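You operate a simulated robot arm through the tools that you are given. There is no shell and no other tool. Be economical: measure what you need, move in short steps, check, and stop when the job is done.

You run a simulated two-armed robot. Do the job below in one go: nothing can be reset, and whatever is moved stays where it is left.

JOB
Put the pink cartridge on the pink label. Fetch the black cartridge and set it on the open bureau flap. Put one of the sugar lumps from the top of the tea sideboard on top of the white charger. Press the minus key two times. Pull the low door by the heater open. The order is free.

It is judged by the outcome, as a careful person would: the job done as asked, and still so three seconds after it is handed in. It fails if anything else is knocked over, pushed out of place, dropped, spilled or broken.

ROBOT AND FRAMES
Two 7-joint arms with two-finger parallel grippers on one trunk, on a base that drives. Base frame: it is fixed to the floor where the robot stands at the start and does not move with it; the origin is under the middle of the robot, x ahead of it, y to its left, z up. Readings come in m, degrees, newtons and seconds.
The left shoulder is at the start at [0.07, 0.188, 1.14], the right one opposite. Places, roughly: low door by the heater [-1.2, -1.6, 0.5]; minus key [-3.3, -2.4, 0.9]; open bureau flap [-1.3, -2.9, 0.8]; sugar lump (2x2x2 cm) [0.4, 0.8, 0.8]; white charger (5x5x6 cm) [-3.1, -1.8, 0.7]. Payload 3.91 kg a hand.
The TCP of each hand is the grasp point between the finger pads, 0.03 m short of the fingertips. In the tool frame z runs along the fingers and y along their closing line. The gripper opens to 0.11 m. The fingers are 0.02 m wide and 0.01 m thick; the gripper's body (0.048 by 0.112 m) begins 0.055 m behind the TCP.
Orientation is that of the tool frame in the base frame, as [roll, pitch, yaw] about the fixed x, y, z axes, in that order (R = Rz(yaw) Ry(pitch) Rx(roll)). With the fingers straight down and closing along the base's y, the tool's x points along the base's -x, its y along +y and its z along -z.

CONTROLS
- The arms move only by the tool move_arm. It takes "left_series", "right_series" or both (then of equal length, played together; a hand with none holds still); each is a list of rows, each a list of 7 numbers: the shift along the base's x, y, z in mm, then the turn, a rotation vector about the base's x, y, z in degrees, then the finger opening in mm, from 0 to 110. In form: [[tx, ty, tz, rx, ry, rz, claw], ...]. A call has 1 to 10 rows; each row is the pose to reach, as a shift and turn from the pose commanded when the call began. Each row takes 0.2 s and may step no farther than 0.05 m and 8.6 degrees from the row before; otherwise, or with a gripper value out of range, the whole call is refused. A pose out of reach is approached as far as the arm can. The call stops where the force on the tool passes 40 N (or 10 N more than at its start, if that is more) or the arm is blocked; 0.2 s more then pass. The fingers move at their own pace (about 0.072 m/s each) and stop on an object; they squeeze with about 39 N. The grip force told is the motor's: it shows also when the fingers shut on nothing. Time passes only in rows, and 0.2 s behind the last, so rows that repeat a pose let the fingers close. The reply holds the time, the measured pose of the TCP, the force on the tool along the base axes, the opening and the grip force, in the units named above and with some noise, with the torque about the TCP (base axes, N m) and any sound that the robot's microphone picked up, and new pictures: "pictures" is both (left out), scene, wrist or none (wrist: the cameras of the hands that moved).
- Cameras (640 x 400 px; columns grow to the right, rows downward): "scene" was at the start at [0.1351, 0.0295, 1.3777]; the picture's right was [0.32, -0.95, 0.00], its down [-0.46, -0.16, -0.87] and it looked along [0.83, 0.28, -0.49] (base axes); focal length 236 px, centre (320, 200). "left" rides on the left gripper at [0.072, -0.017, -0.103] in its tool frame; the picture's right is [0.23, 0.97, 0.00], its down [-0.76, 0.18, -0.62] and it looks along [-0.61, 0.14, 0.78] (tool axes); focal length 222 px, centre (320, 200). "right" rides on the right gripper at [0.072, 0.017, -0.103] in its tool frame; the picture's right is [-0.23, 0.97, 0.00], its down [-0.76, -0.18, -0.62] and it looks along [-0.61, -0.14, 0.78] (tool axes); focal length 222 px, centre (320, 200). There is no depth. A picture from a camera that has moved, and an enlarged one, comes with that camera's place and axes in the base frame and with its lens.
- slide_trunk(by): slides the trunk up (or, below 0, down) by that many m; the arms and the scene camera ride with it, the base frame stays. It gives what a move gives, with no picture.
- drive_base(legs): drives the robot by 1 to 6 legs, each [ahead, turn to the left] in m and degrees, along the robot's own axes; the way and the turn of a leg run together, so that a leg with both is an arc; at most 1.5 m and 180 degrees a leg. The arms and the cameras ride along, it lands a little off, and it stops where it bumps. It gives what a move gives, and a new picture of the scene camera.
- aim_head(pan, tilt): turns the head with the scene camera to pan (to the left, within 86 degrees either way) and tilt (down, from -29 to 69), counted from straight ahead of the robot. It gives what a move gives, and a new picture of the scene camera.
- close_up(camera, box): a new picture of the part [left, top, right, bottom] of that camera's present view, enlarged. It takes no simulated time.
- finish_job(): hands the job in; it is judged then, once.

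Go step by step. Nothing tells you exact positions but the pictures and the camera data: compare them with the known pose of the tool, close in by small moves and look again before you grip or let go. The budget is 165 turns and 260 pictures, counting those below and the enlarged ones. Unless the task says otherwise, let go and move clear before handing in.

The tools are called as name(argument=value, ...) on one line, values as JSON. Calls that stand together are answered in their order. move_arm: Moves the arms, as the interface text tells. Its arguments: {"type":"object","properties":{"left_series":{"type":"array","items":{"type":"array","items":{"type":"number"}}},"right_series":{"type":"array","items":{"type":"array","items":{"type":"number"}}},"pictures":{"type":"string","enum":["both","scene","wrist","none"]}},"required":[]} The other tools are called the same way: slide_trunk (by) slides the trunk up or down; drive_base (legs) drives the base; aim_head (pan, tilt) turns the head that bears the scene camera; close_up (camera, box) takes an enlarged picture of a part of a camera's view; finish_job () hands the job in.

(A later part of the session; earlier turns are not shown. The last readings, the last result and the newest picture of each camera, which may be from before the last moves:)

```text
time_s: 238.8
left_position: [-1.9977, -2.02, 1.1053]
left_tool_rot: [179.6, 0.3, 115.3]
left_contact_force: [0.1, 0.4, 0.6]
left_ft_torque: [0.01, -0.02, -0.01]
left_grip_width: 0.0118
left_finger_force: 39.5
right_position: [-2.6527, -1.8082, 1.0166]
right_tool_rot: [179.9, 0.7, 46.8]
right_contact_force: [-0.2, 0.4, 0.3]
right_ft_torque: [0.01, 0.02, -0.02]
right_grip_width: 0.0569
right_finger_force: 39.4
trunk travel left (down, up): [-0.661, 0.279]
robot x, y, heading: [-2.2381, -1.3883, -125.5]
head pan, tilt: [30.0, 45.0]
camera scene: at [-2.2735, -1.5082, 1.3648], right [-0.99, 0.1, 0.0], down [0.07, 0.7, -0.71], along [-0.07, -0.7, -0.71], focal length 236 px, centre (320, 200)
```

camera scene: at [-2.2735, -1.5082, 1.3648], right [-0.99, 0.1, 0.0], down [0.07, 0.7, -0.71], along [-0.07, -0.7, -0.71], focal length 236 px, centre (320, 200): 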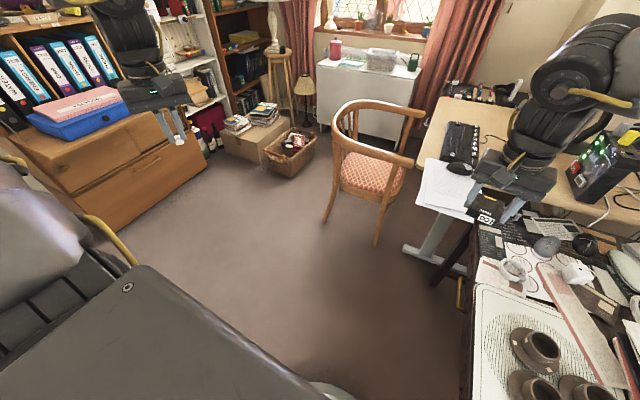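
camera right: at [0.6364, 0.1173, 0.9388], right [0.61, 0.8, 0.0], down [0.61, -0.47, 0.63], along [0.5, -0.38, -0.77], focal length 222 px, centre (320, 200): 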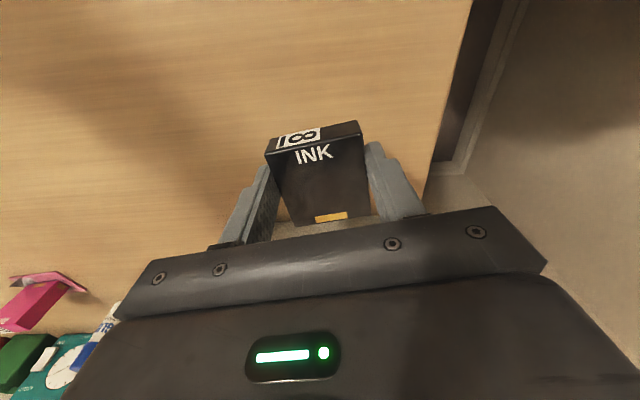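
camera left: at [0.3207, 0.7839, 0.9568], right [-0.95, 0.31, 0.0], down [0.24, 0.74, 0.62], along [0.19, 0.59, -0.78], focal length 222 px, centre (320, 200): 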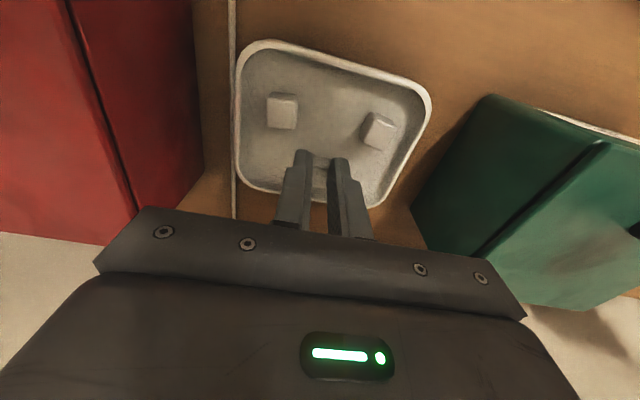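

The tray and cups are intact, and the floor ahead is clear. The bureau is the drawer unit with binders; I'll drive to stand in front of it.

drive_base(legs=[[0, 49], [0.98, 0], [0, 45]])

aim_head(pan=0, tilt=35)

```text
time_s: 248.2
left_position: [-1.3927, -2.0437, 1.1046]
left_tool_rot: [179.7, 0.4, -150.1]
left_contact_force: [-0.6, -0.2, -0.5]
left_ft_torque: [-0.01, -0.01, -0.03]
left_grip_width: 0.0118
left_finger_force: 38.8
right_position: [-1.5511, -2.7128, 1.0167]
right_tool_rot: [179.8, 0.5, 141.4]
right_contact_force: [0.3, 0.0, 0.1]
right_ft_torque: [-0.02, -0.02, 0.01]
right_grip_width: 0.0565
right_finger_force: 39.0
trunk travel left (down, up): [-0.661, 0.279]
robot x, y, heading: [-2.0025, -2.3334, -31.1]
head pan, tilt: [30.0, 45.0]
camera scene: at [-1.8816, -2.3592, 1.3648], right [-0.02, -1.0, 0.0], down [-0.71, 0.01, -0.71], along [0.71, -0.01, -0.71], focal length 236 px, centre (320, 200)
```

scene: 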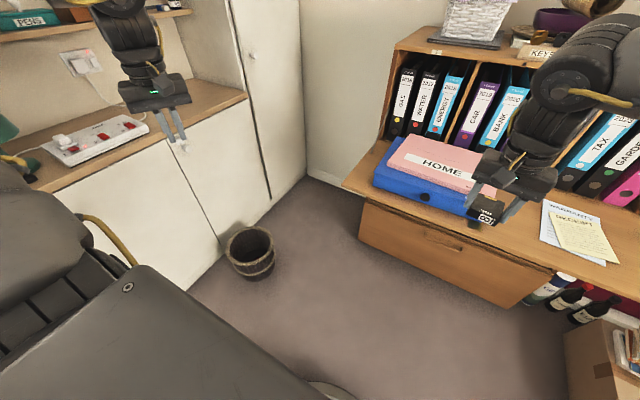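

```text
time_s: 249.2
left_position: [-1.3932, -2.0432, 1.1044]
left_tool_rot: [179.7, 0.4, -150.1]
left_contact_force: [0.6, 0.5, -0.1]
left_ft_torque: [0.04, 0.01, -0.01]
left_grip_width: 0.0117
left_finger_force: 38.5
right_position: [-1.551, -2.7133, 1.0166]
right_tool_rot: [179.8, 0.5, 141.4]
right_contact_force: [-0.3, -0.4, -0.5]
right_ft_torque: [0.04, -0.01, 0.01]
right_grip_width: 0.0568
right_finger_force: 39.1
trunk travel left (down, up): [-0.661, 0.279]
robot x, y, heading: [-2.005, -2.334, -30.9]
head pan, tilt: [0.0, 35.0]
camera scene: at [-1.8873, -2.4031, 1.3796], right [-0.52, -0.86, 0.0], down [-0.49, 0.3, -0.82], along [0.7, -0.42, -0.57], focal length 236 px, centre (320, 200)
```

scene: 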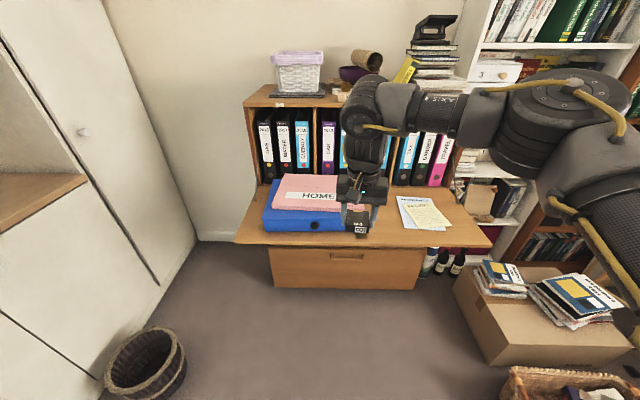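

Ahead is the open flap with a box on the left, papers on the right and a free gap in between. I'll drive forward 0.2 so the right hand can reach the gap.

drive_base(legs=[[0.2, 0]])

aim_head(pan=-10, tilt=45)

close_up(camera="right", box=[0, 0, 640, 400])

```text
time_s: 250.8
left_position: [-1.2215, -2.1463, 1.1041]
left_tool_rot: [179.6, 0.4, -150.1]
left_contact_force: [-0.3, -0.7, -0.5]
left_ft_torque: [-0.01, 0.0, 0.02]
left_grip_width: 0.0117
left_finger_force: 39.0
right_position: [-1.3788, -2.8156, 1.0158]
right_tool_rot: [179.8, 0.6, 141.4]
right_contact_force: [0.2, -0.2, -0.3]
right_ft_torque: [-0.01, 0.02, -0.02]
right_grip_width: 0.0569
right_finger_force: 38.8
trunk travel left (down, up): [-0.661, 0.279]
robot x, y, heading: [-1.8344, -2.4357, -31.1]
head pan, tilt: [0.0, 35.0]
camera scene: at [-1.7165, -2.5058, 1.3797], right [-0.52, -0.86, 0.0], down [-0.49, 0.3, -0.82], along [0.7, -0.42, -0.57], focal length 236 px, centre (320, 200)
```

scene: 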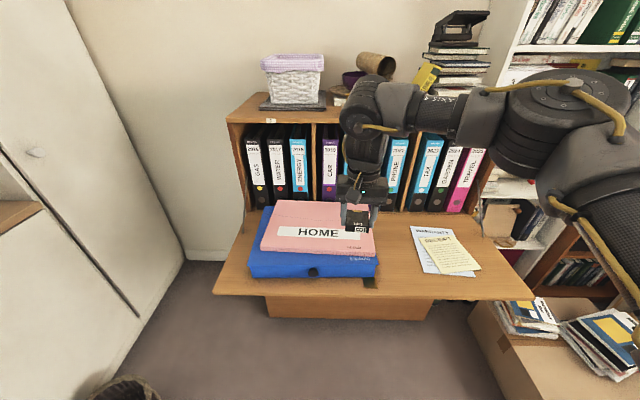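

```text
time_s: 251.5
left_position: [-1.2215, -2.1459, 1.1043]
left_tool_rot: [179.5, 0.4, -150.0]
left_contact_force: [0.3, 0.2, 0.3]
left_ft_torque: [0.03, 0.04, -0.01]
left_grip_width: 0.012
left_finger_force: 38.8
right_position: [-1.3796, -2.8149, 1.0169]
right_tool_rot: [-179.9, 0.6, 141.6]
right_contact_force: [1.2, -0.3, -0.6]
right_ft_torque: [-0.01, 0.02, 0.03]
right_grip_width: 0.0569
right_finger_force: 39.3
trunk travel left (down, up): [-0.661, 0.279]
robot x, y, heading: [-1.8336, -2.4352, -30.9]
head pan, tilt: [-10.0, 45.0]
camera scene: at [-1.7297, -2.5141, 1.3647], right [-0.66, -0.75, 0.0], down [-0.53, 0.46, -0.71], along [0.53, -0.46, -0.71], focal length 236 px, centre (320, 200)
```

scene: 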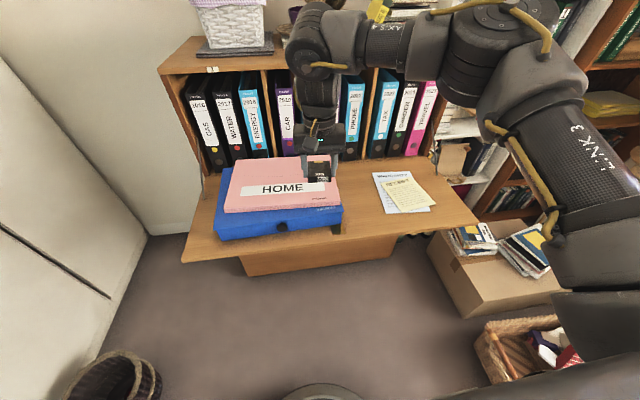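

```text
1.00 times, centred on (320, 200) of right
camera zoom: at [-1.4258, -2.7565, 1.1188], right [0.78, 0.62, 0.0], down [0.48, -0.61, 0.63], along [0.39, -0.49, -0.78], focal length 222 px, centre (320, 200)
```

zoom: 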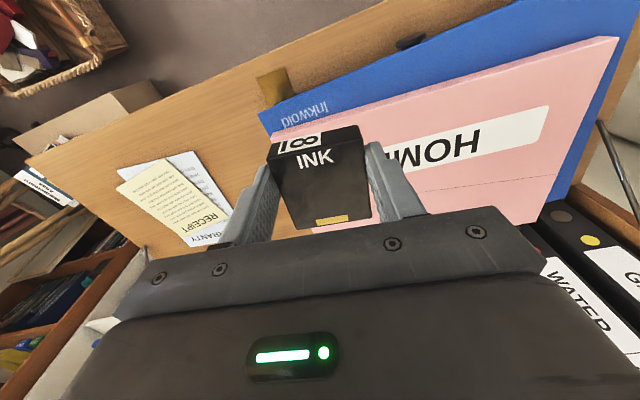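

Flap height works out near 0.77 and the gap centre near (-1.39, -2.99). I'll move over it, staying above the box, and look again.

move_arm(right_series=[[-2, -30, -8, 0, 0, 0, 30], [-4, -60, -16, 0, 0, 0, 30], [-6, -90, -24, 0, 0, 0, 30], [-8, -120, -32, 0, 0, 0, 30], [-10, -150, -45, 0, 0, 0, 30], [-12, -178, -60, 0, 0, 0, 30]], pictures="both")

```text
time_s: 252.9
left_position: [-1.2222, -2.1463, 1.1054]
left_tool_rot: [179.4, 0.4, -150.1]
left_contact_force: [0.1, -0.5, -0.1]
left_ft_torque: [0.03, 0.04, 0.0]
left_grip_width: 0.0118
left_finger_force: 39.0
right_position: [-1.3933, -2.9949, 0.956]
right_tool_rot: [179.9, 0.6, 141.5]
right_contact_force: [0.2, -0.6, -0.8]
right_ft_torque: [-0.01, -0.01, 0.02]
right_grip_width: 0.0573
right_finger_force: 38.9
trunk travel left (down, up): [-0.661, 0.279]
robot x, y, heading: [-1.8313, -2.4344, -31.2]
head pan, tilt: [-10.0, 45.0]
camera scene: at [-1.73, -2.5151, 1.3647], right [-0.66, -0.75, 0.0], down [-0.53, 0.46, -0.71], along [0.53, -0.46, -0.71], focal length 236 px, centre (320, 200)
camera right: at [-1.4389, -2.935, 1.0586], right [0.78, 0.62, 0.0], down [0.48, -0.61, 0.63], along [0.39, -0.49, -0.78], focal length 222 px, centre (320, 200)
```

scene: 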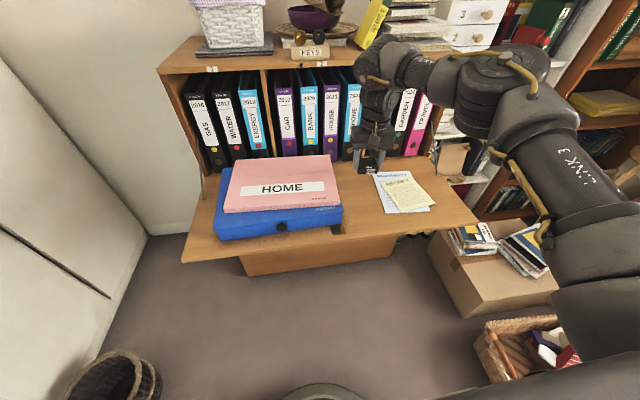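
right: 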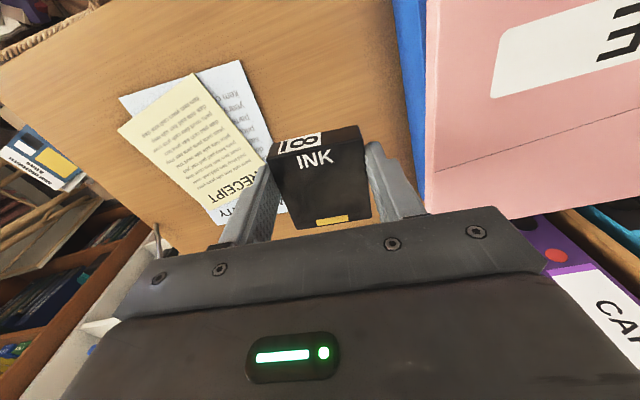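

The landing spot directly below is free wood between the papers and box. Descending, slowly at the end to feel contact.

move_arm(right_series=[[0, 0, -40, 0, 0, 0, 30], [0, 0, -80, 0, 0, 0, 30], [0, 0, -110, 0, 0, 0, 30], [0, 0, -128, 0, 0, 0, 30]], pictures="both")

```text
time_s: 253.9
left_position: [-1.2214, -2.1454, 1.1041]
left_tool_rot: [179.6, 0.4, -150.1]
left_contact_force: [-0.1, 0.0, -0.4]
left_ft_torque: [0.01, -0.01, 0.0]
left_grip_width: 0.0119
left_finger_force: 39.0
right_position: [-1.393, -2.9947, 0.8272]
right_tool_rot: [179.9, 0.5, 141.4]
right_contact_force: [0.2, -0.3, -1.0]
right_ft_torque: [0.0, 0.01, 0.04]
right_grip_width: 0.0571
right_finger_force: 39.3
trunk travel left (down, up): [-0.661, 0.279]
robot x, y, heading: [-1.8375, -2.4371, -31.2]
head pan, tilt: [-10.0, 45.0]
camera scene: at [-1.73, -2.5147, 1.3647], right [-0.66, -0.75, 0.0], down [-0.53, 0.46, -0.71], along [0.53, -0.46, -0.71], focal length 236 px, centre (320, 200)
camera right: at [-1.4387, -2.9346, 0.9307], right [0.78, 0.62, 0.0], down [0.48, -0.61, 0.63], along [0.39, -0.49, -0.78], focal length 222 px, centre (320, 200)
```

scene: 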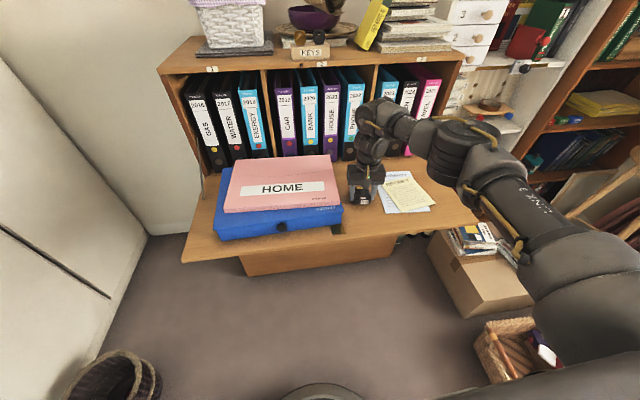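
right: 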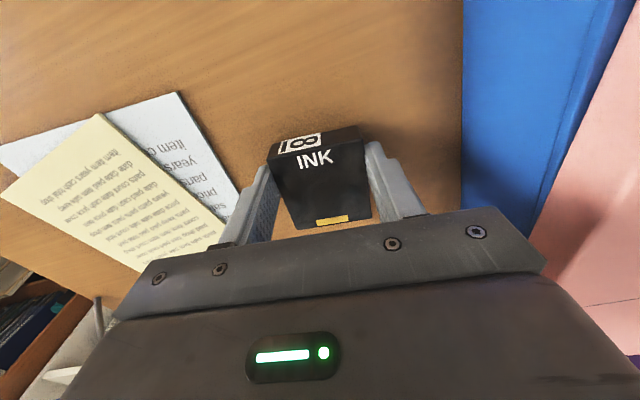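

Good clearance on both sides. Continuing down in small steps.

move_arm(right_series=[[0, 0, -5, 0, 0, 0, 30], [0, 0, -10, 0, 0, 0, 30], [0, 0, -14, 0, 0, 0, 30], [0, 0, -18, 0, 0, 0, 30], [0, 0, -22, 0, 0, 0, 30]], pictures="none")

```text
time_s: 254.8
left_position: [-1.2227, -2.1442, 1.1053]
left_tool_rot: [179.7, 0.4, -150.2]
left_contact_force: [0.1, -0.2, -0.6]
left_ft_torque: [-0.01, 0.02, 0.0]
left_grip_width: 0.012
left_finger_force: 39.5
right_position: [-1.3915, -2.9939, 0.8203]
right_tool_rot: [179.9, 1.0, 141.4]
right_contact_force: [-4.9, 4.7, 19.1]
right_ft_torque: [-0.13, 0.55, -0.14]
right_grip_width: 0.057
right_finger_force: 38.8
trunk travel left (down, up): [-0.661, 0.279]
robot x, y, heading: [-1.8372, -2.434, -31.1]
head pan, tilt: [-10.0, 45.0]
stopped in row 4 (right hand): the force on the tool passed its limit (the readings are from after the stop); the commanded pose is now the measured one
```

Contact at TCP 0.820, so the flap is at about 0.787. Opening slightly and rising.

move_arm(right_series=[[0, 0, 1, 0, 0, 0, 66], [0, 0, 1, 0, 0, 0, 70], [0, 0, 15, 0, 0, 0, 70], [0, 0, 45, 0, 0, 0, 70], [0, 0, 90, 0, 0, 0, 70], [0, 0, 130, 0, 0, 0, 70]], pictures="both")

```text
time_s: 256.2
left_position: [-1.2206, -2.1442, 1.1045]
left_tool_rot: [179.7, 0.4, -150.1]
left_contact_force: [0.5, 0.3, -0.1]
left_ft_torque: [0.02, -0.01, 0.0]
left_grip_width: 0.0116
left_finger_force: 38.7
right_position: [-1.3914, -2.9942, 0.9476]
right_tool_rot: [179.9, 0.9, 141.5]
right_contact_force: [-1.0, 0.8, 0.3]
right_ft_torque: [-0.05, 0.0, 0.0]
right_grip_width: 0.0701
right_finger_force: 0.0
trunk travel left (down, up): [-0.661, 0.279]
robot x, y, heading: [-1.8333, -2.4398, -31.2]
head pan, tilt: [-10.0, 45.0]
camera scene: at [-1.731, -2.5127, 1.3648], right [-0.66, -0.75, 0.0], down [-0.53, 0.46, -0.71], along [0.53, -0.47, -0.71], focal length 236 px, centre (320, 200)
camera right: at [-1.4385, -2.9348, 1.0501], right [0.79, 0.62, 0.0], down [0.48, -0.61, 0.63], along [0.39, -0.5, -0.77], focal length 222 px, centre (320, 200)
```

scene: 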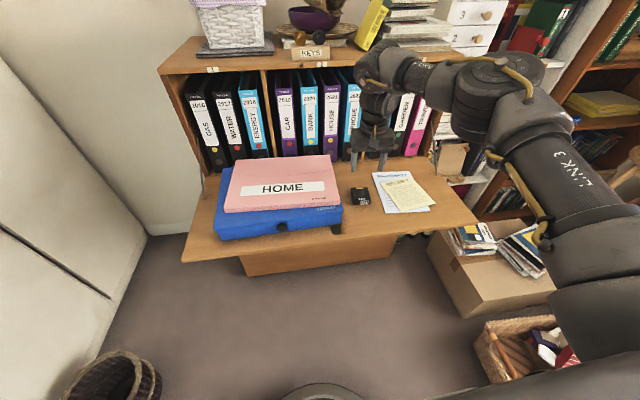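
right: 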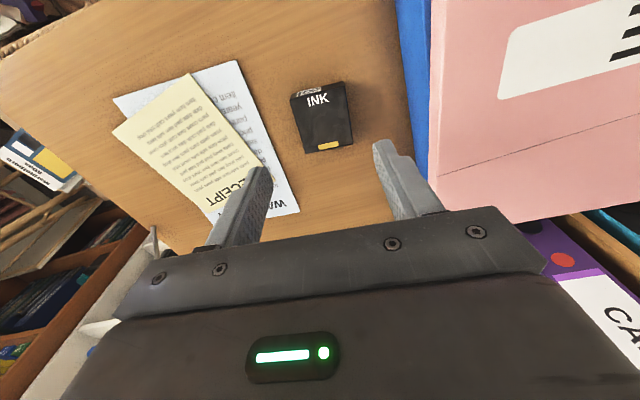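

The black cartridge is on the flap. Next I'll back off and turn left to face the white cupboards with the low door.

drive_base(legs=[[-0.2, 0], [0, 90]])

aim_head(pan=15, tilt=35)

```text
time_s: 261.6
left_position: [-2.2934, -1.7189, 1.1037]
left_tool_rot: [179.5, 0.3, -60.1]
left_contact_force: [-0.8, -0.8, -0.5]
left_ft_torque: [-0.04, 0.0, -0.02]
left_grip_width: 0.0118
left_finger_force: 39.0
right_position: [-1.4446, -1.89, 0.9479]
right_tool_rot: [179.9, 0.9, -128.5]
right_contact_force: [-0.3, 0.3, -0.7]
right_ft_torque: [0.0, 0.01, 0.03]
right_grip_width: 0.0699
right_finger_force: 0.0
trunk travel left (down, up): [-0.661, 0.279]
robot x, y, heading: [-2.0071, -2.3346, 58.9]
head pan, tilt: [-10.0, 45.0]
camera scene: at [-1.9269, -2.2275, 1.3648], right [0.75, -0.66, 0.0], down [-0.46, -0.53, -0.71], along [0.46, 0.53, -0.71], focal length 236 px, centre (320, 200)
```

scene: 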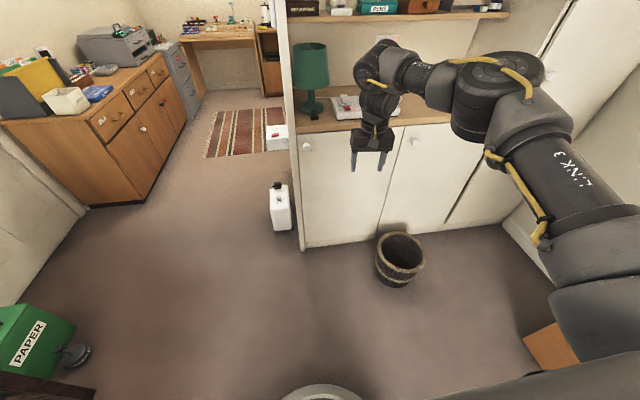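

```text
time_s: 262.5
left_position: [-2.2929, -1.7183, 1.1042]
left_tool_rot: [179.6, 0.3, -60.1]
left_contact_force: [-0.3, 1.3, -1.0]
left_ft_torque: [-0.02, 0.04, 0.04]
left_grip_width: 0.0119
left_finger_force: 39.2
right_position: [-1.4441, -1.8893, 0.948]
right_tool_rot: [179.9, 0.7, -128.6]
right_contact_force: [0.3, 0.4, 0.0]
right_ft_torque: [0.02, 0.0, -0.01]
right_grip_width: 0.0698
right_finger_force: 0.1
trunk travel left (down, up): [-0.661, 0.279]
robot x, y, heading: [-2.0026, -2.3299, 58.7]
head pan, tilt: [15.0, 35.0]
camera scene: at [-1.9556, -2.2043, 1.3796], right [0.96, -0.28, 0.0], down [-0.16, -0.55, -0.82], along [0.23, 0.79, -0.57], focal length 236 px, centre (320, 200)
```

scene: 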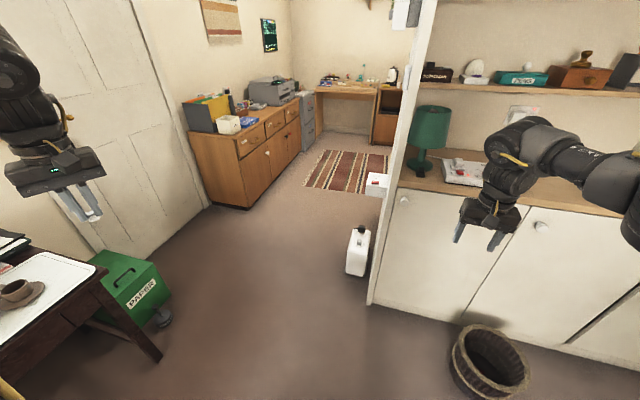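

The left white door beside the heater has its knob near (-1.41, -1.55, 0.84). There is a basket near the hinge side, so I'll open it only to about 50–55 degrees. Driving 0.25 closer.

drive_base(legs=[[0.25, 0]])

aim_head(pan=0, tilt=45)

close_up(camera="right", box=[0, 0, 640, 400])

```text
time_s: 264.3
left_position: [-2.1636, -1.504, 1.105]
left_tool_rot: [179.6, 0.4, -60.1]
left_contact_force: [0.1, 0.1, 0.0]
left_ft_torque: [0.01, -0.02, -0.01]
left_grip_width: 0.0118
left_finger_force: 38.9
right_position: [-1.314, -1.6762, 0.9474]
right_tool_rot: [179.9, 1.0, -128.7]
right_contact_force: [0.4, -0.3, -0.6]
right_ft_torque: [0.0, -0.03, -0.01]
right_grip_width: 0.0701
right_finger_force: 0.0
trunk travel left (down, up): [-0.661, 0.279]
robot x, y, heading: [-1.8709, -2.1172, 59.1]
head pan, tilt: [15.0, 35.0]
camera scene: at [-1.8264, -1.9899, 1.3797], right [0.96, -0.28, 0.0], down [-0.16, -0.55, -0.82], along [0.23, 0.79, -0.57], focal length 236 px, centre (320, 200)
```

scene: 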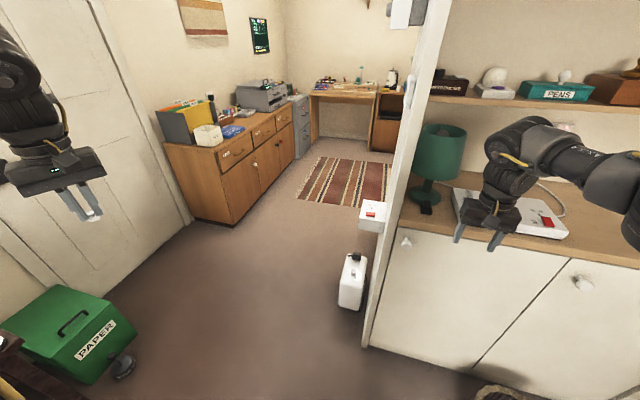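

```text
time_s: 265.1
left_position: [-2.1634, -1.5036, 1.1048]
left_tool_rot: [179.6, 0.4, -60.2]
left_contact_force: [0.2, 0.1, 0.0]
left_ft_torque: [-0.02, -0.02, 0.04]
left_grip_width: 0.0116
left_finger_force: 39.3
right_position: [-1.3148, -1.6746, 0.9469]
right_tool_rot: [179.9, 0.8, -128.7]
right_contact_force: [0.9, -0.3, -0.6]
right_ft_torque: [-0.01, 0.01, 0.05]
right_grip_width: 0.0699
right_finger_force: 0.2
trunk travel left (down, up): [-0.661, 0.279]
robot x, y, heading: [-1.8748, -2.113, 58.7]
head pan, tilt: [0.0, 45.0]
camera scene: at [-1.8086, -2.0044, 1.3648], right [0.86, -0.52, 0.0], down [-0.36, -0.61, -0.71], along [0.37, 0.61, -0.71], focal length 236 px, centre (320, 200)
```

scene: 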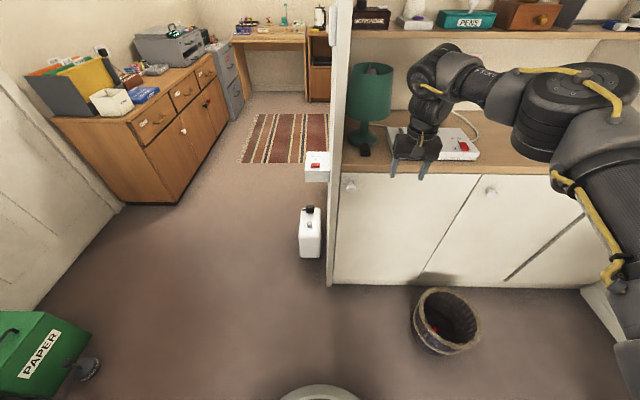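

```text
1.00 times, centred on (320, 200) of right
camera zoom: at [-1.3733, -1.7222, 1.0494], right [-0.62, 0.79, 0.0], down [0.61, 0.48, 0.63], along [0.5, 0.39, -0.77], focal length 222 px, centre (320, 200)
```

zoom: 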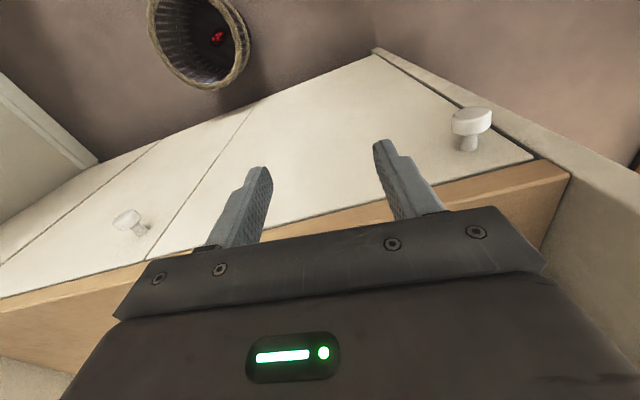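

The knob triangulates to (-1.406, -1.537, 0.812), a disc on a stem. I'll shift the right hand sideways in line with it and square the yaw, then creep forward.

move_arm(right_series=[[-25, 15, 0, 0, 0, 1.5, 72], [-50, 31, 0, 0, 0, 3, 72], [-76, 46, -5, 0, 0, 4.5, 72], [-101, 62, -10, 0, 0, 6, 72], [-127, 77, -15, 0, 0, 7.4, 72]], pictures="none")

drive_base(legs=[[0.07, 0]])

close_up(camera="right", box=[0, 0, 640, 400])

```text
time_s: 266.3
left_position: [-2.1646, -1.5038, 1.1037]
left_tool_rot: [179.6, 0.4, -60.1]
left_contact_force: [-0.9, -0.9, 0.0]
left_ft_torque: [-0.02, -0.01, 0.02]
left_grip_width: 0.0117
left_finger_force: 39.1
right_position: [-1.4423, -1.5982, 0.9319]
right_tool_rot: [180.0, 1.0, -121.4]
right_contact_force: [0.3, 0.3, 0.7]
right_ft_torque: [-0.01, -0.02, 0.02]
right_grip_width: 0.0721
right_finger_force: 0.1
trunk travel left (down, up): [-0.661, 0.279]
robot x, y, heading: [-1.8737, -2.1167, 58.7]
head pan, tilt: [0.0, 45.0]
```

```text
time_s: 267.4
left_position: [-2.127, -1.4456, 1.1034]
left_tool_rot: [179.5, 0.2, -60.2]
left_contact_force: [0.2, 0.5, 0.5]
left_ft_torque: [0.0, 0.0, -0.02]
left_grip_width: 0.0118
left_finger_force: 39.0
right_position: [-1.4074, -1.5449, 0.93]
right_tool_rot: [-179.9, -0.3, -120.9]
right_contact_force: [-0.7, 0.6, -0.8]
right_ft_torque: [-0.02, 0.03, 0.0]
right_grip_width: 0.0722
right_finger_force: 0.0
trunk travel left (down, up): [-0.661, 0.279]
robot x, y, heading: [-1.8388, -2.0636, 58.7]
head pan, tilt: [0.0, 45.0]
stopped in leg 1: the force on the tool passed its limit (the readings are from after the stop); the commanded pose is now the measured one
camera scene: at [-1.7726, -1.9446, 1.3644], right [0.86, -0.52, 0.0], down [-0.37, -0.61, -0.71], along [0.37, 0.6, -0.71], focal length 236 px, centre (320, 200)
```

scene: 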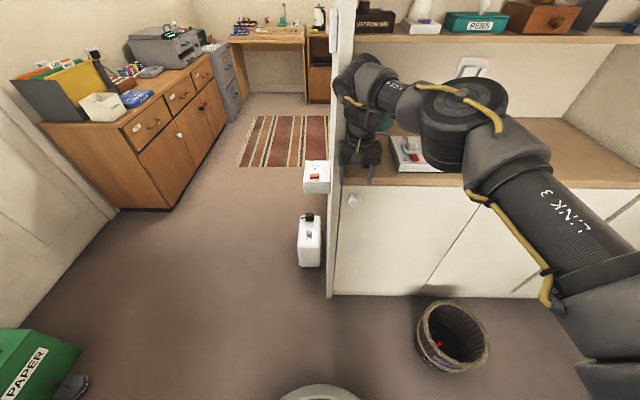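

```text
1.00 times, centred on (320, 200) of right
camera zoom: at [-1.4594, -1.5973, 1.0344], right [-0.72, 0.7, 0.0], down [0.54, 0.57, 0.62], along [0.43, 0.44, -0.78], focal length 222 px, centre (320, 200)
```

zoom: 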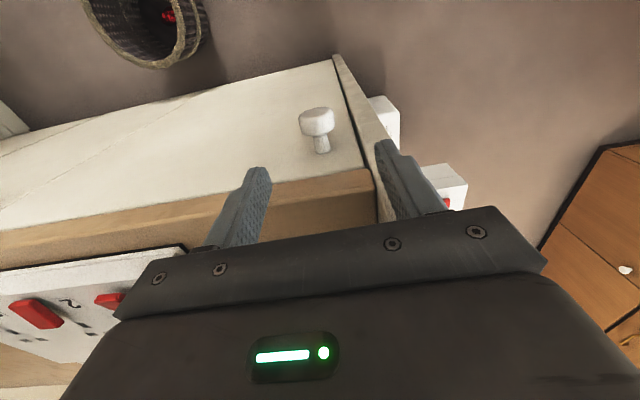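

The wrist touched the vertical side panel next to the knob. I'll back up a little and tilt the fingers forward 35 degrees so the wrist stays clear of the panel.

drive_base(legs=[[-0.07, 0]])

move_arm(right_series=[[0, 0, 0, 6, -3.6, 0, 72], [0, 0, 0, 12, -7.2, 0, 72], [0, 0, 0, 18, -10.9, 0, 72], [0, 0, 0, 24, -14.5, 0, 72], [0, 0, 0, 30, -18.2, 0, 72]], pictures="both")

```text
time_s: 268.4
left_position: [-2.1634, -1.5068, 1.1042]
left_tool_rot: [179.6, 0.4, -60.4]
left_contact_force: [-0.1, 0.4, 0.6]
left_ft_torque: [-0.01, 0.02, 0.01]
left_grip_width: 0.0118
left_finger_force: 38.7
right_position: [-1.4457, -1.6062, 0.9323]
right_tool_rot: [-179.8, -0.3, -121.1]
right_contact_force: [0.1, -0.6, 0.8]
right_ft_torque: [0.0, 0.0, 0.02]
right_grip_width: 0.0724
right_finger_force: 0.0
trunk travel left (down, up): [-0.661, 0.279]
robot x, y, heading: [-1.8796, -2.1181, 58.5]
head pan, tilt: [0.0, 45.0]
camera scene: at [-1.81, -2.0065, 1.3647], right [0.85, -0.52, 0.0], down [-0.37, -0.6, -0.71], along [0.37, 0.6, -0.71], focal length 236 px, centre (320, 200)
```

scene: 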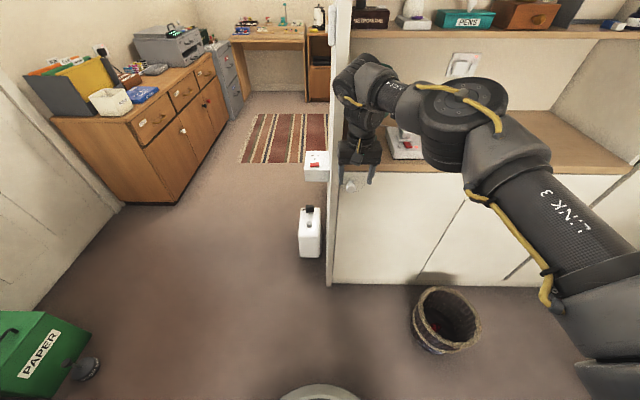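

```text
time_s: 269.6
left_position: [-2.1637, -1.5067, 1.1046]
left_tool_rot: [179.6, 0.4, -60.3]
left_contact_force: [0.6, -0.2, 0.4]
left_ft_torque: [-0.01, 0.02, 0.06]
left_grip_width: 0.0119
left_finger_force: 39.3
right_position: [-1.4452, -1.6067, 0.9341]
right_tool_rot: [-179.8, 35.2, -121.0]
right_contact_force: [0.9, -0.8, 1.2]
right_ft_torque: [0.02, 0.01, -0.04]
right_grip_width: 0.0723
right_finger_force: 0.0
trunk travel left (down, up): [-0.661, 0.279]
robot x, y, heading: [-1.8771, -2.1173, 58.7]
head pan, tilt: [0.0, 45.0]
camera scene: at [-1.8102, -2.0076, 1.3649], right [0.85, -0.52, 0.0], down [-0.37, -0.6, -0.71], along [0.37, 0.6, -0.71], focal length 236 px, centre (320, 200)
camera right: at [-1.5209, -1.6991, 0.9762], right [-0.74, 0.66, 0.13], down [0.29, 0.14, 0.95], along [0.61, 0.74, -0.29], focal length 222 px, centre (320, 200)
```

scene: 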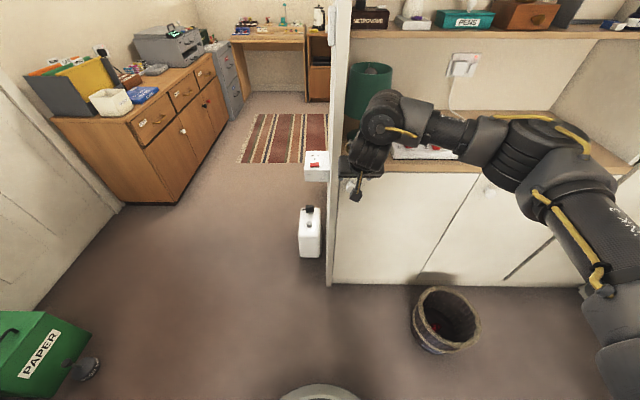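
right: 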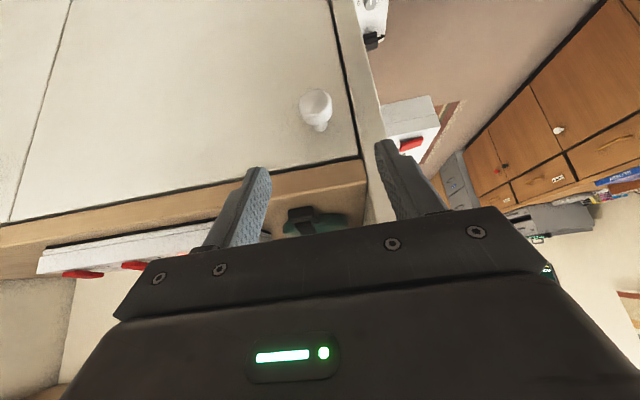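

The tilt works and the knob is centred ahead. Approaching along the finger direction.

move_arm(right_series=[[10, 20, -36, 0, 0, 0, 72], [21, 40, -73, 0, 0, 0, 72], [27, 50, -89, 0, 0, 0, 72], [33, 60, -105, 0, 0, 0, 72], [39, 70, -121, 0, 0, 0, 72]], pictures="both")

```text
time_s: 270.8
left_position: [-2.1643, -1.5086, 1.1047]
left_tool_rot: [179.6, 0.4, -60.4]
left_contact_force: [0.2, 1.1, -0.4]
left_ft_torque: [-0.03, 0.03, -0.02]
left_grip_width: 0.0119
left_finger_force: 39.4
right_position: [-1.4098, -1.5401, 0.8174]
right_tool_rot: [-179.6, 34.8, -120.4]
right_contact_force: [-12.3, -23.5, 10.7]
right_ft_torque: [-0.47, -0.14, -1.01]
right_grip_width: 0.0721
right_finger_force: 0.3
trunk travel left (down, up): [-0.661, 0.279]
robot x, y, heading: [-1.8775, -2.1189, 58.6]
head pan, tilt: [0.0, 45.0]
stopped in row 5 (right hand): the force on the tool passed its limit (the readings are from after the stop); the commanded pose is now the measured one
camera scene: at [-1.8109, -2.0092, 1.365], right [0.85, -0.52, 0.0], down [-0.37, -0.6, -0.71], along [0.37, 0.6, -0.71], focal length 236 px, centre (320, 200)
camera right: at [-1.485, -1.6327, 0.8608], right [-0.74, 0.66, 0.12], down [0.28, 0.14, 0.95], along [0.61, 0.74, -0.29], focal length 222 px, centre (320, 200)
```

scene: 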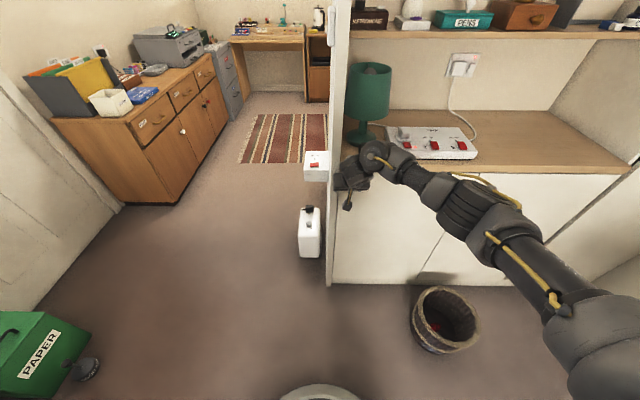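
right: 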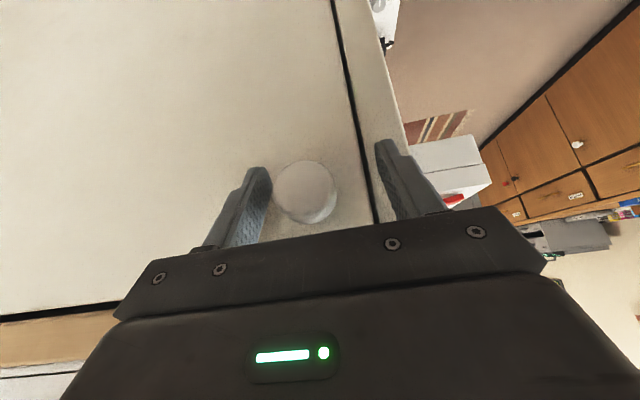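

The tips touched the door face with the knob between the fingers. Backing off 5 mm, centring 11 mm toward the knob, and closing.

move_arm(right_series=[[-2, -4, 4, 0, 0, 0, 72], [7, -11, 4, 0, 0, 0, 72], [7, -11, 4, 0, 0, 0, 45], [7, -11, 4, 0, 0, 0, 15], [7, -11, 4, 0, 0, 0, 15], [7, -11, 4, 0, 0, 0, 15]], pictures="wrist")

```text
time_s: 272.2
left_position: [-2.1641, -1.5028, 1.1026]
left_tool_rot: [179.5, 0.2, -60.4]
left_contact_force: [-1.2, -0.2, 0.1]
left_ft_torque: [0.02, 0.0, 0.03]
left_grip_width: 0.0119
left_finger_force: 38.8
right_position: [-1.4053, -1.5464, 0.8197]
right_tool_rot: [-179.6, 34.8, -120.4]
right_contact_force: [-19.3, 11.6, -5.4]
right_ft_torque: [0.24, 0.01, 0.39]
right_grip_width: 0.0334
right_finger_force: 44.8
trunk travel left (down, up): [-0.661, 0.279]
robot x, y, heading: [-1.8809, -2.1168, 58.4]
head pan, tilt: [0.0, 45.0]
camera right: at [-1.4804, -1.6407, 0.863], right [-0.74, 0.66, 0.12], down [0.29, 0.15, 0.95], along [0.6, 0.74, -0.3], focal length 222 px, centre (320, 200)
```

right: 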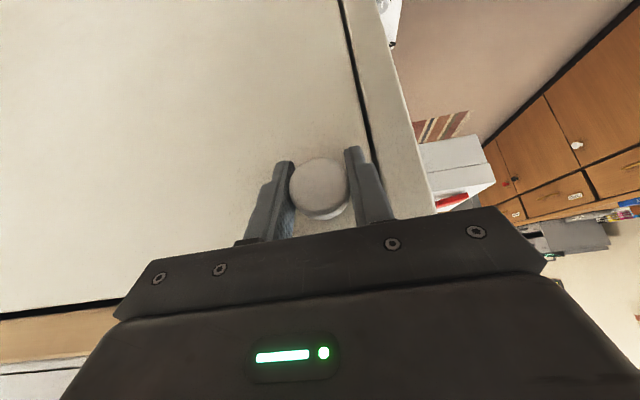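

The knob is gripped at 33 mm. Pulling the door along its arc with a gentle yaw.

move_arm(right_series=[[-10, -17, 0, 0, 0, 2, 15], [-20, -35, 0, 0, 0, 4, 15], [-28, -53, 0, 0, 0, 6, 15], [-37, -71, 0, 0, 0, 8.5, 15], [-44, -90, 0, 0, 0, 11, 15], [-50, -109, 0, 0, 0, 13, 15], [-56, -130, 0, 0, 0, 15, 15]], pictures="both")

```text
time_s: 273.8
left_position: [-2.1593, -1.5078, 1.1053]
left_tool_rot: [179.4, 0.5, -60.3]
left_contact_force: [-0.3, 0.5, -0.2]
left_ft_torque: [0.02, 0.03, 0.01]
left_grip_width: 0.0117
left_finger_force: 38.8
right_position: [-1.4518, -1.6821, 0.8191]
right_tool_rot: [-179.3, 35.0, -105.8]
right_contact_force: [26.9, -5.5, 7.5]
right_ft_torque: [-0.43, -0.38, -0.06]
right_grip_width: 0.0332
right_finger_force: 45.2
trunk travel left (down, up): [-0.661, 0.279]
robot x, y, heading: [-1.8761, -2.121, 58.4]
head pan, tilt: [0.0, 45.0]
camera scene: at [-1.8057, -2.0096, 1.3649], right [0.85, -0.52, 0.0], down [-0.37, -0.6, -0.71], along [0.37, 0.6, -0.71], focal length 236 px, centre (320, 200)
camera right: at [-1.5013, -1.7906, 0.8626], right [-0.88, 0.45, 0.12], down [0.24, 0.21, 0.95], along [0.4, 0.87, -0.29], focal length 222 px, centre (320, 200)
```

scene: 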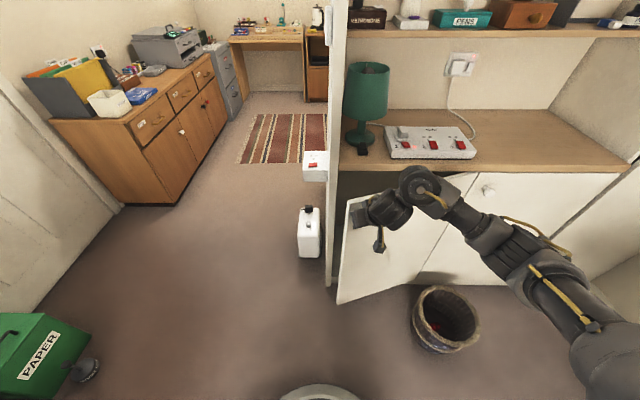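
right: 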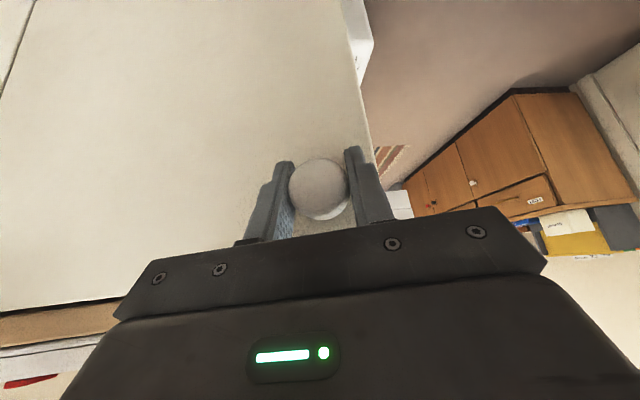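

The door is opening well. I'll continue by backing the base with a slight right turn to follow the arc.

drive_base(legs=[[-0.08, -3.8], [-0.07, -5.5]])

```text
time_s: 274.7
left_position: [-2.1607, -1.5237, 1.1045]
left_tool_rot: [179.7, 0.5, -61.8]
left_contact_force: [0.0, -1.5, -0.1]
left_ft_torque: [0.04, -0.02, 0.0]
left_grip_width: 0.0116
left_finger_force: 39.1
right_position: [-1.4576, -1.7154, 0.822]
right_tool_rot: [-179.2, 35.2, -107.2]
right_contact_force: [3.6, -0.4, -20.2]
right_ft_torque: [-0.85, 0.1, 0.47]
right_grip_width: 0.0338
right_finger_force: 45.4
trunk travel left (down, up): [-0.661, 0.279]
robot x, y, heading: [-1.8909, -2.1428, 57.0]
head pan, tilt: [0.0, 45.0]
stopped in leg 1: the force on the tool passed its limit (the readings are from after the stop); the commanded pose is now the measured one
camera scene: at [-1.8211, -2.0349, 1.3644], right [0.84, -0.54, 0.0], down [-0.38, -0.59, -0.71], along [0.38, 0.6, -0.71], focal length 236 px, centre (320, 200)
```

scene: 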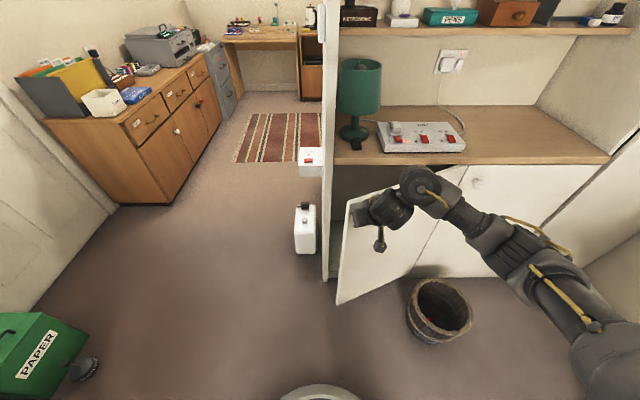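

The force limit stopped it at about 20 degrees. Now the gap is wide enough, so I'll release the knob and hook the closed fingers over the door's top edge from behind.

move_arm(right_series=[[0, 0, 0, 0, 0, 0, 65], [0, 0, 0, 0, 0, 0, 65], [-6, -19, 28, 0, 0, 0, 65], [-12, -38, 57, 0, 0, 0, 65], [-12, -38, 100, 0, 0, 0, 20], [0, -10, 130, 0, 0, 0, 5], [15, 35, 140, 0, 0, 0, 5], [30, 80, 140, 0, 0, 0, 5], [41, 115, 140, 0, 0, 0, 5]], pictures="both")

```text
time_s: 276.7
left_position: [-2.1635, -1.5227, 1.1033]
left_tool_rot: [179.6, 0.1, -61.9]
left_contact_force: [-0.1, 0.3, 0.2]
left_ft_torque: [-0.01, 0.02, 0.01]
left_grip_width: 0.012
left_finger_force: 39.0
right_position: [-1.4179, -1.5973, 0.9653]
right_tool_rot: [-179.3, 35.7, -107.3]
right_contact_force: [0.3, -0.7, 0.4]
right_ft_torque: [0.02, 0.02, -0.02]
right_grip_width: 0.0049
right_finger_force: 0.0
trunk travel left (down, up): [-0.661, 0.279]
robot x, y, heading: [-1.8936, -2.1458, 57.2]
head pan, tilt: [0.0, 45.0]
camera scene: at [-1.8227, -2.0323, 1.3647], right [0.84, -0.54, 0.0], down [-0.38, -0.6, -0.71], along [0.38, 0.59, -0.71], focal length 236 px, centre (320, 200)
camera right: at [-1.47, -1.7045, 1.0064], right [-0.87, 0.47, 0.12], down [0.24, 0.19, 0.95], along [0.43, 0.86, -0.28], focal length 222 px, centre (320, 200)
```

scene: 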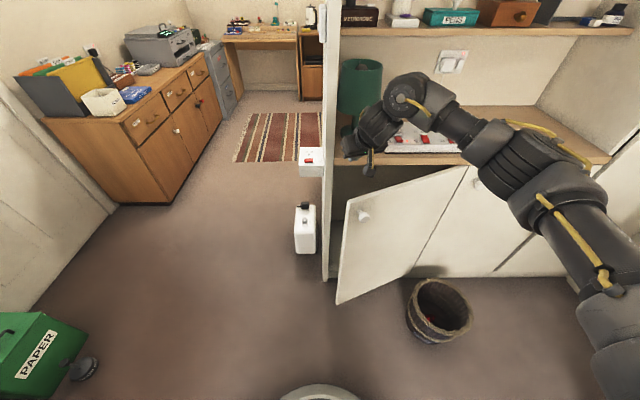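
right: 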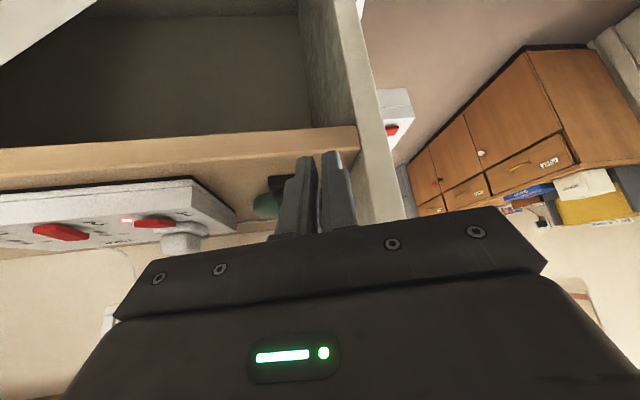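

Door ajar about 20 degrees with a clear gap. Lowering the closed fingers behind its top edge.

move_arm(right_series=[[0, 0, -40, 0, 0, 0, 5], [0, 0, -80, 0, 0, 0, 5], [0, 0, -120, 0, 0, 0, 5], [0, 0, -155, 0, 0, 0, 5], [-14, -23, -155, 0, 0, 0, 5], [-26, -48, -155, 0, 0, 0, 5], [-34, -75, -155, 0, 0, 0, 5], [-40, -103, -155, 0, 0, 0, 5]], pictures="both")

```text
time_s: 278.5
left_position: [-2.1615, -1.5233, 1.1032]
left_tool_rot: [179.5, 0.3, -61.8]
left_contact_force: [0.6, 0.1, 0.2]
left_ft_torque: [0.04, 0.0, -0.01]
left_grip_width: 0.0117
left_finger_force: 39.0
right_position: [-1.4574, -1.7008, 0.8122]
right_tool_rot: [-179.4, 35.8, -107.3]
right_contact_force: [0.2, 0.0, -0.1]
right_ft_torque: [0.01, 0.0, -0.01]
right_grip_width: 0.0051
right_finger_force: 0.1
trunk travel left (down, up): [-0.661, 0.279]
robot x, y, heading: [-1.8914, -2.146, 57.3]
head pan, tilt: [0.0, 45.0]
camera scene: at [-1.8222, -2.0345, 1.3649], right [0.84, -0.54, 0.0], down [-0.38, -0.59, -0.71], along [0.38, 0.6, -0.71], focal length 236 px, centre (320, 200)
camera right: at [-1.5095, -1.8084, 0.8519], right [-0.87, 0.47, 0.12], down [0.24, 0.19, 0.95], along [0.43, 0.86, -0.28], focal length 222 px, centre (320, 200)
```

scene: 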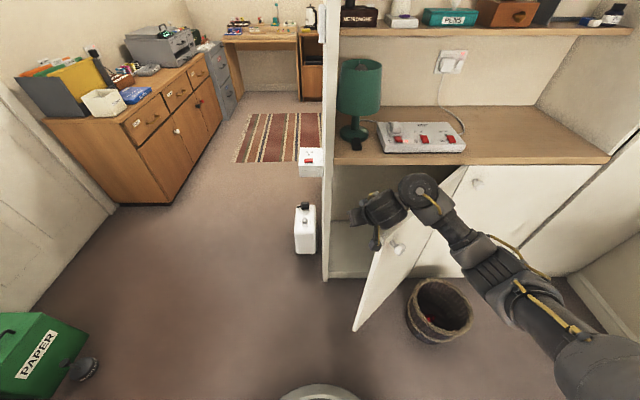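
right: 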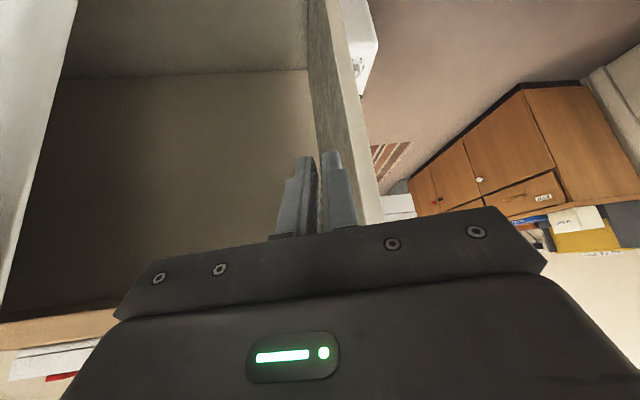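

The door swung to roughly 38 degrees. I'll reach further in behind it and nudge it to about 50, still clear of the basket.

move_arm(right_series=[[32, 33, 0, 0, 0, 0, 5], [64, 66, 0, 0, 0, 0, 5], [102, 43, 0, 0, 0, 0, 5], [141, 20, 0, 0, 0, 0, 5], [175, -1, 0, 0, 0, 0, 5], [209, -22, 0, 0, 0, 0, 5], [200, -46, 0, 0, 0, 0, 5], [192, -70, 0, 0, 0, 0, 5], [185, -101, 0, 0, 0, 0, 5], [184, -130, 0, 0, 0, 0, 5]], pictures="scene")

```text
time_s: 280.7
left_position: [-2.162, -1.5241, 1.1041]
left_tool_rot: [179.5, 0.4, -61.8]
left_contact_force: [0.3, -0.8, 0.9]
left_ft_torque: [0.01, -0.01, -0.03]
left_grip_width: 0.0119
left_finger_force: 38.9
right_position: [-1.2729, -1.83, 0.8114]
right_tool_rot: [-179.4, 35.8, -107.4]
right_contact_force: [-0.9, 0.7, -0.4]
right_ft_torque: [0.03, 0.01, 0.0]
right_grip_width: 0.0047
right_finger_force: 0.0
trunk travel left (down, up): [-0.661, 0.279]
robot x, y, heading: [-1.893, -2.1439, 57.3]
head pan, tilt: [0.0, 45.0]
camera scene: at [-1.8226, -2.0343, 1.3649], right [0.84, -0.54, 0.0], down [-0.38, -0.59, -0.71], along [0.38, 0.6, -0.71], focal length 236 px, centre (320, 200)
```

scene: 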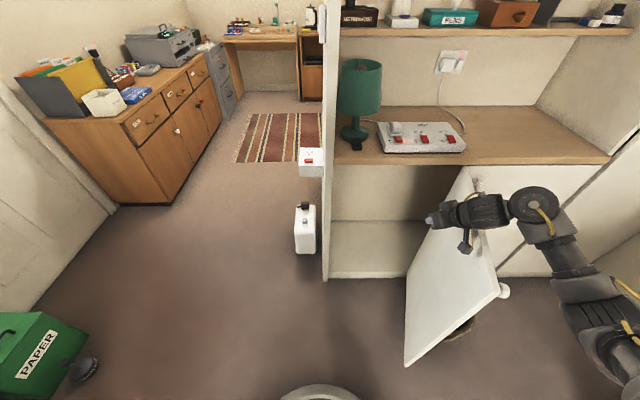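

The door is now well open, at roughly 70 degrees. I'll zoom in to check that the basket wasn't moved.

close_up(camera="scene", box=[380, 160, 540, 380])

```text
1.82 times, centred on (460, 270) of scene
camera zoom: at [-1.8226, -2.0343, 1.3649], right [0.84, -0.54, 0.0], down [-0.38, -0.59, -0.71], along [0.38, 0.6, -0.71], focal length 430 px, centre (66, 73)
```

zoom: 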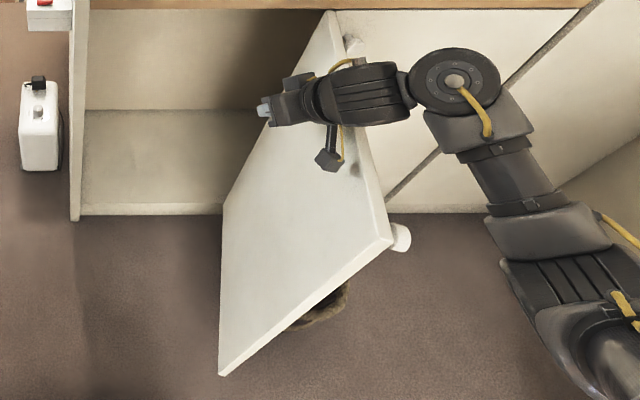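

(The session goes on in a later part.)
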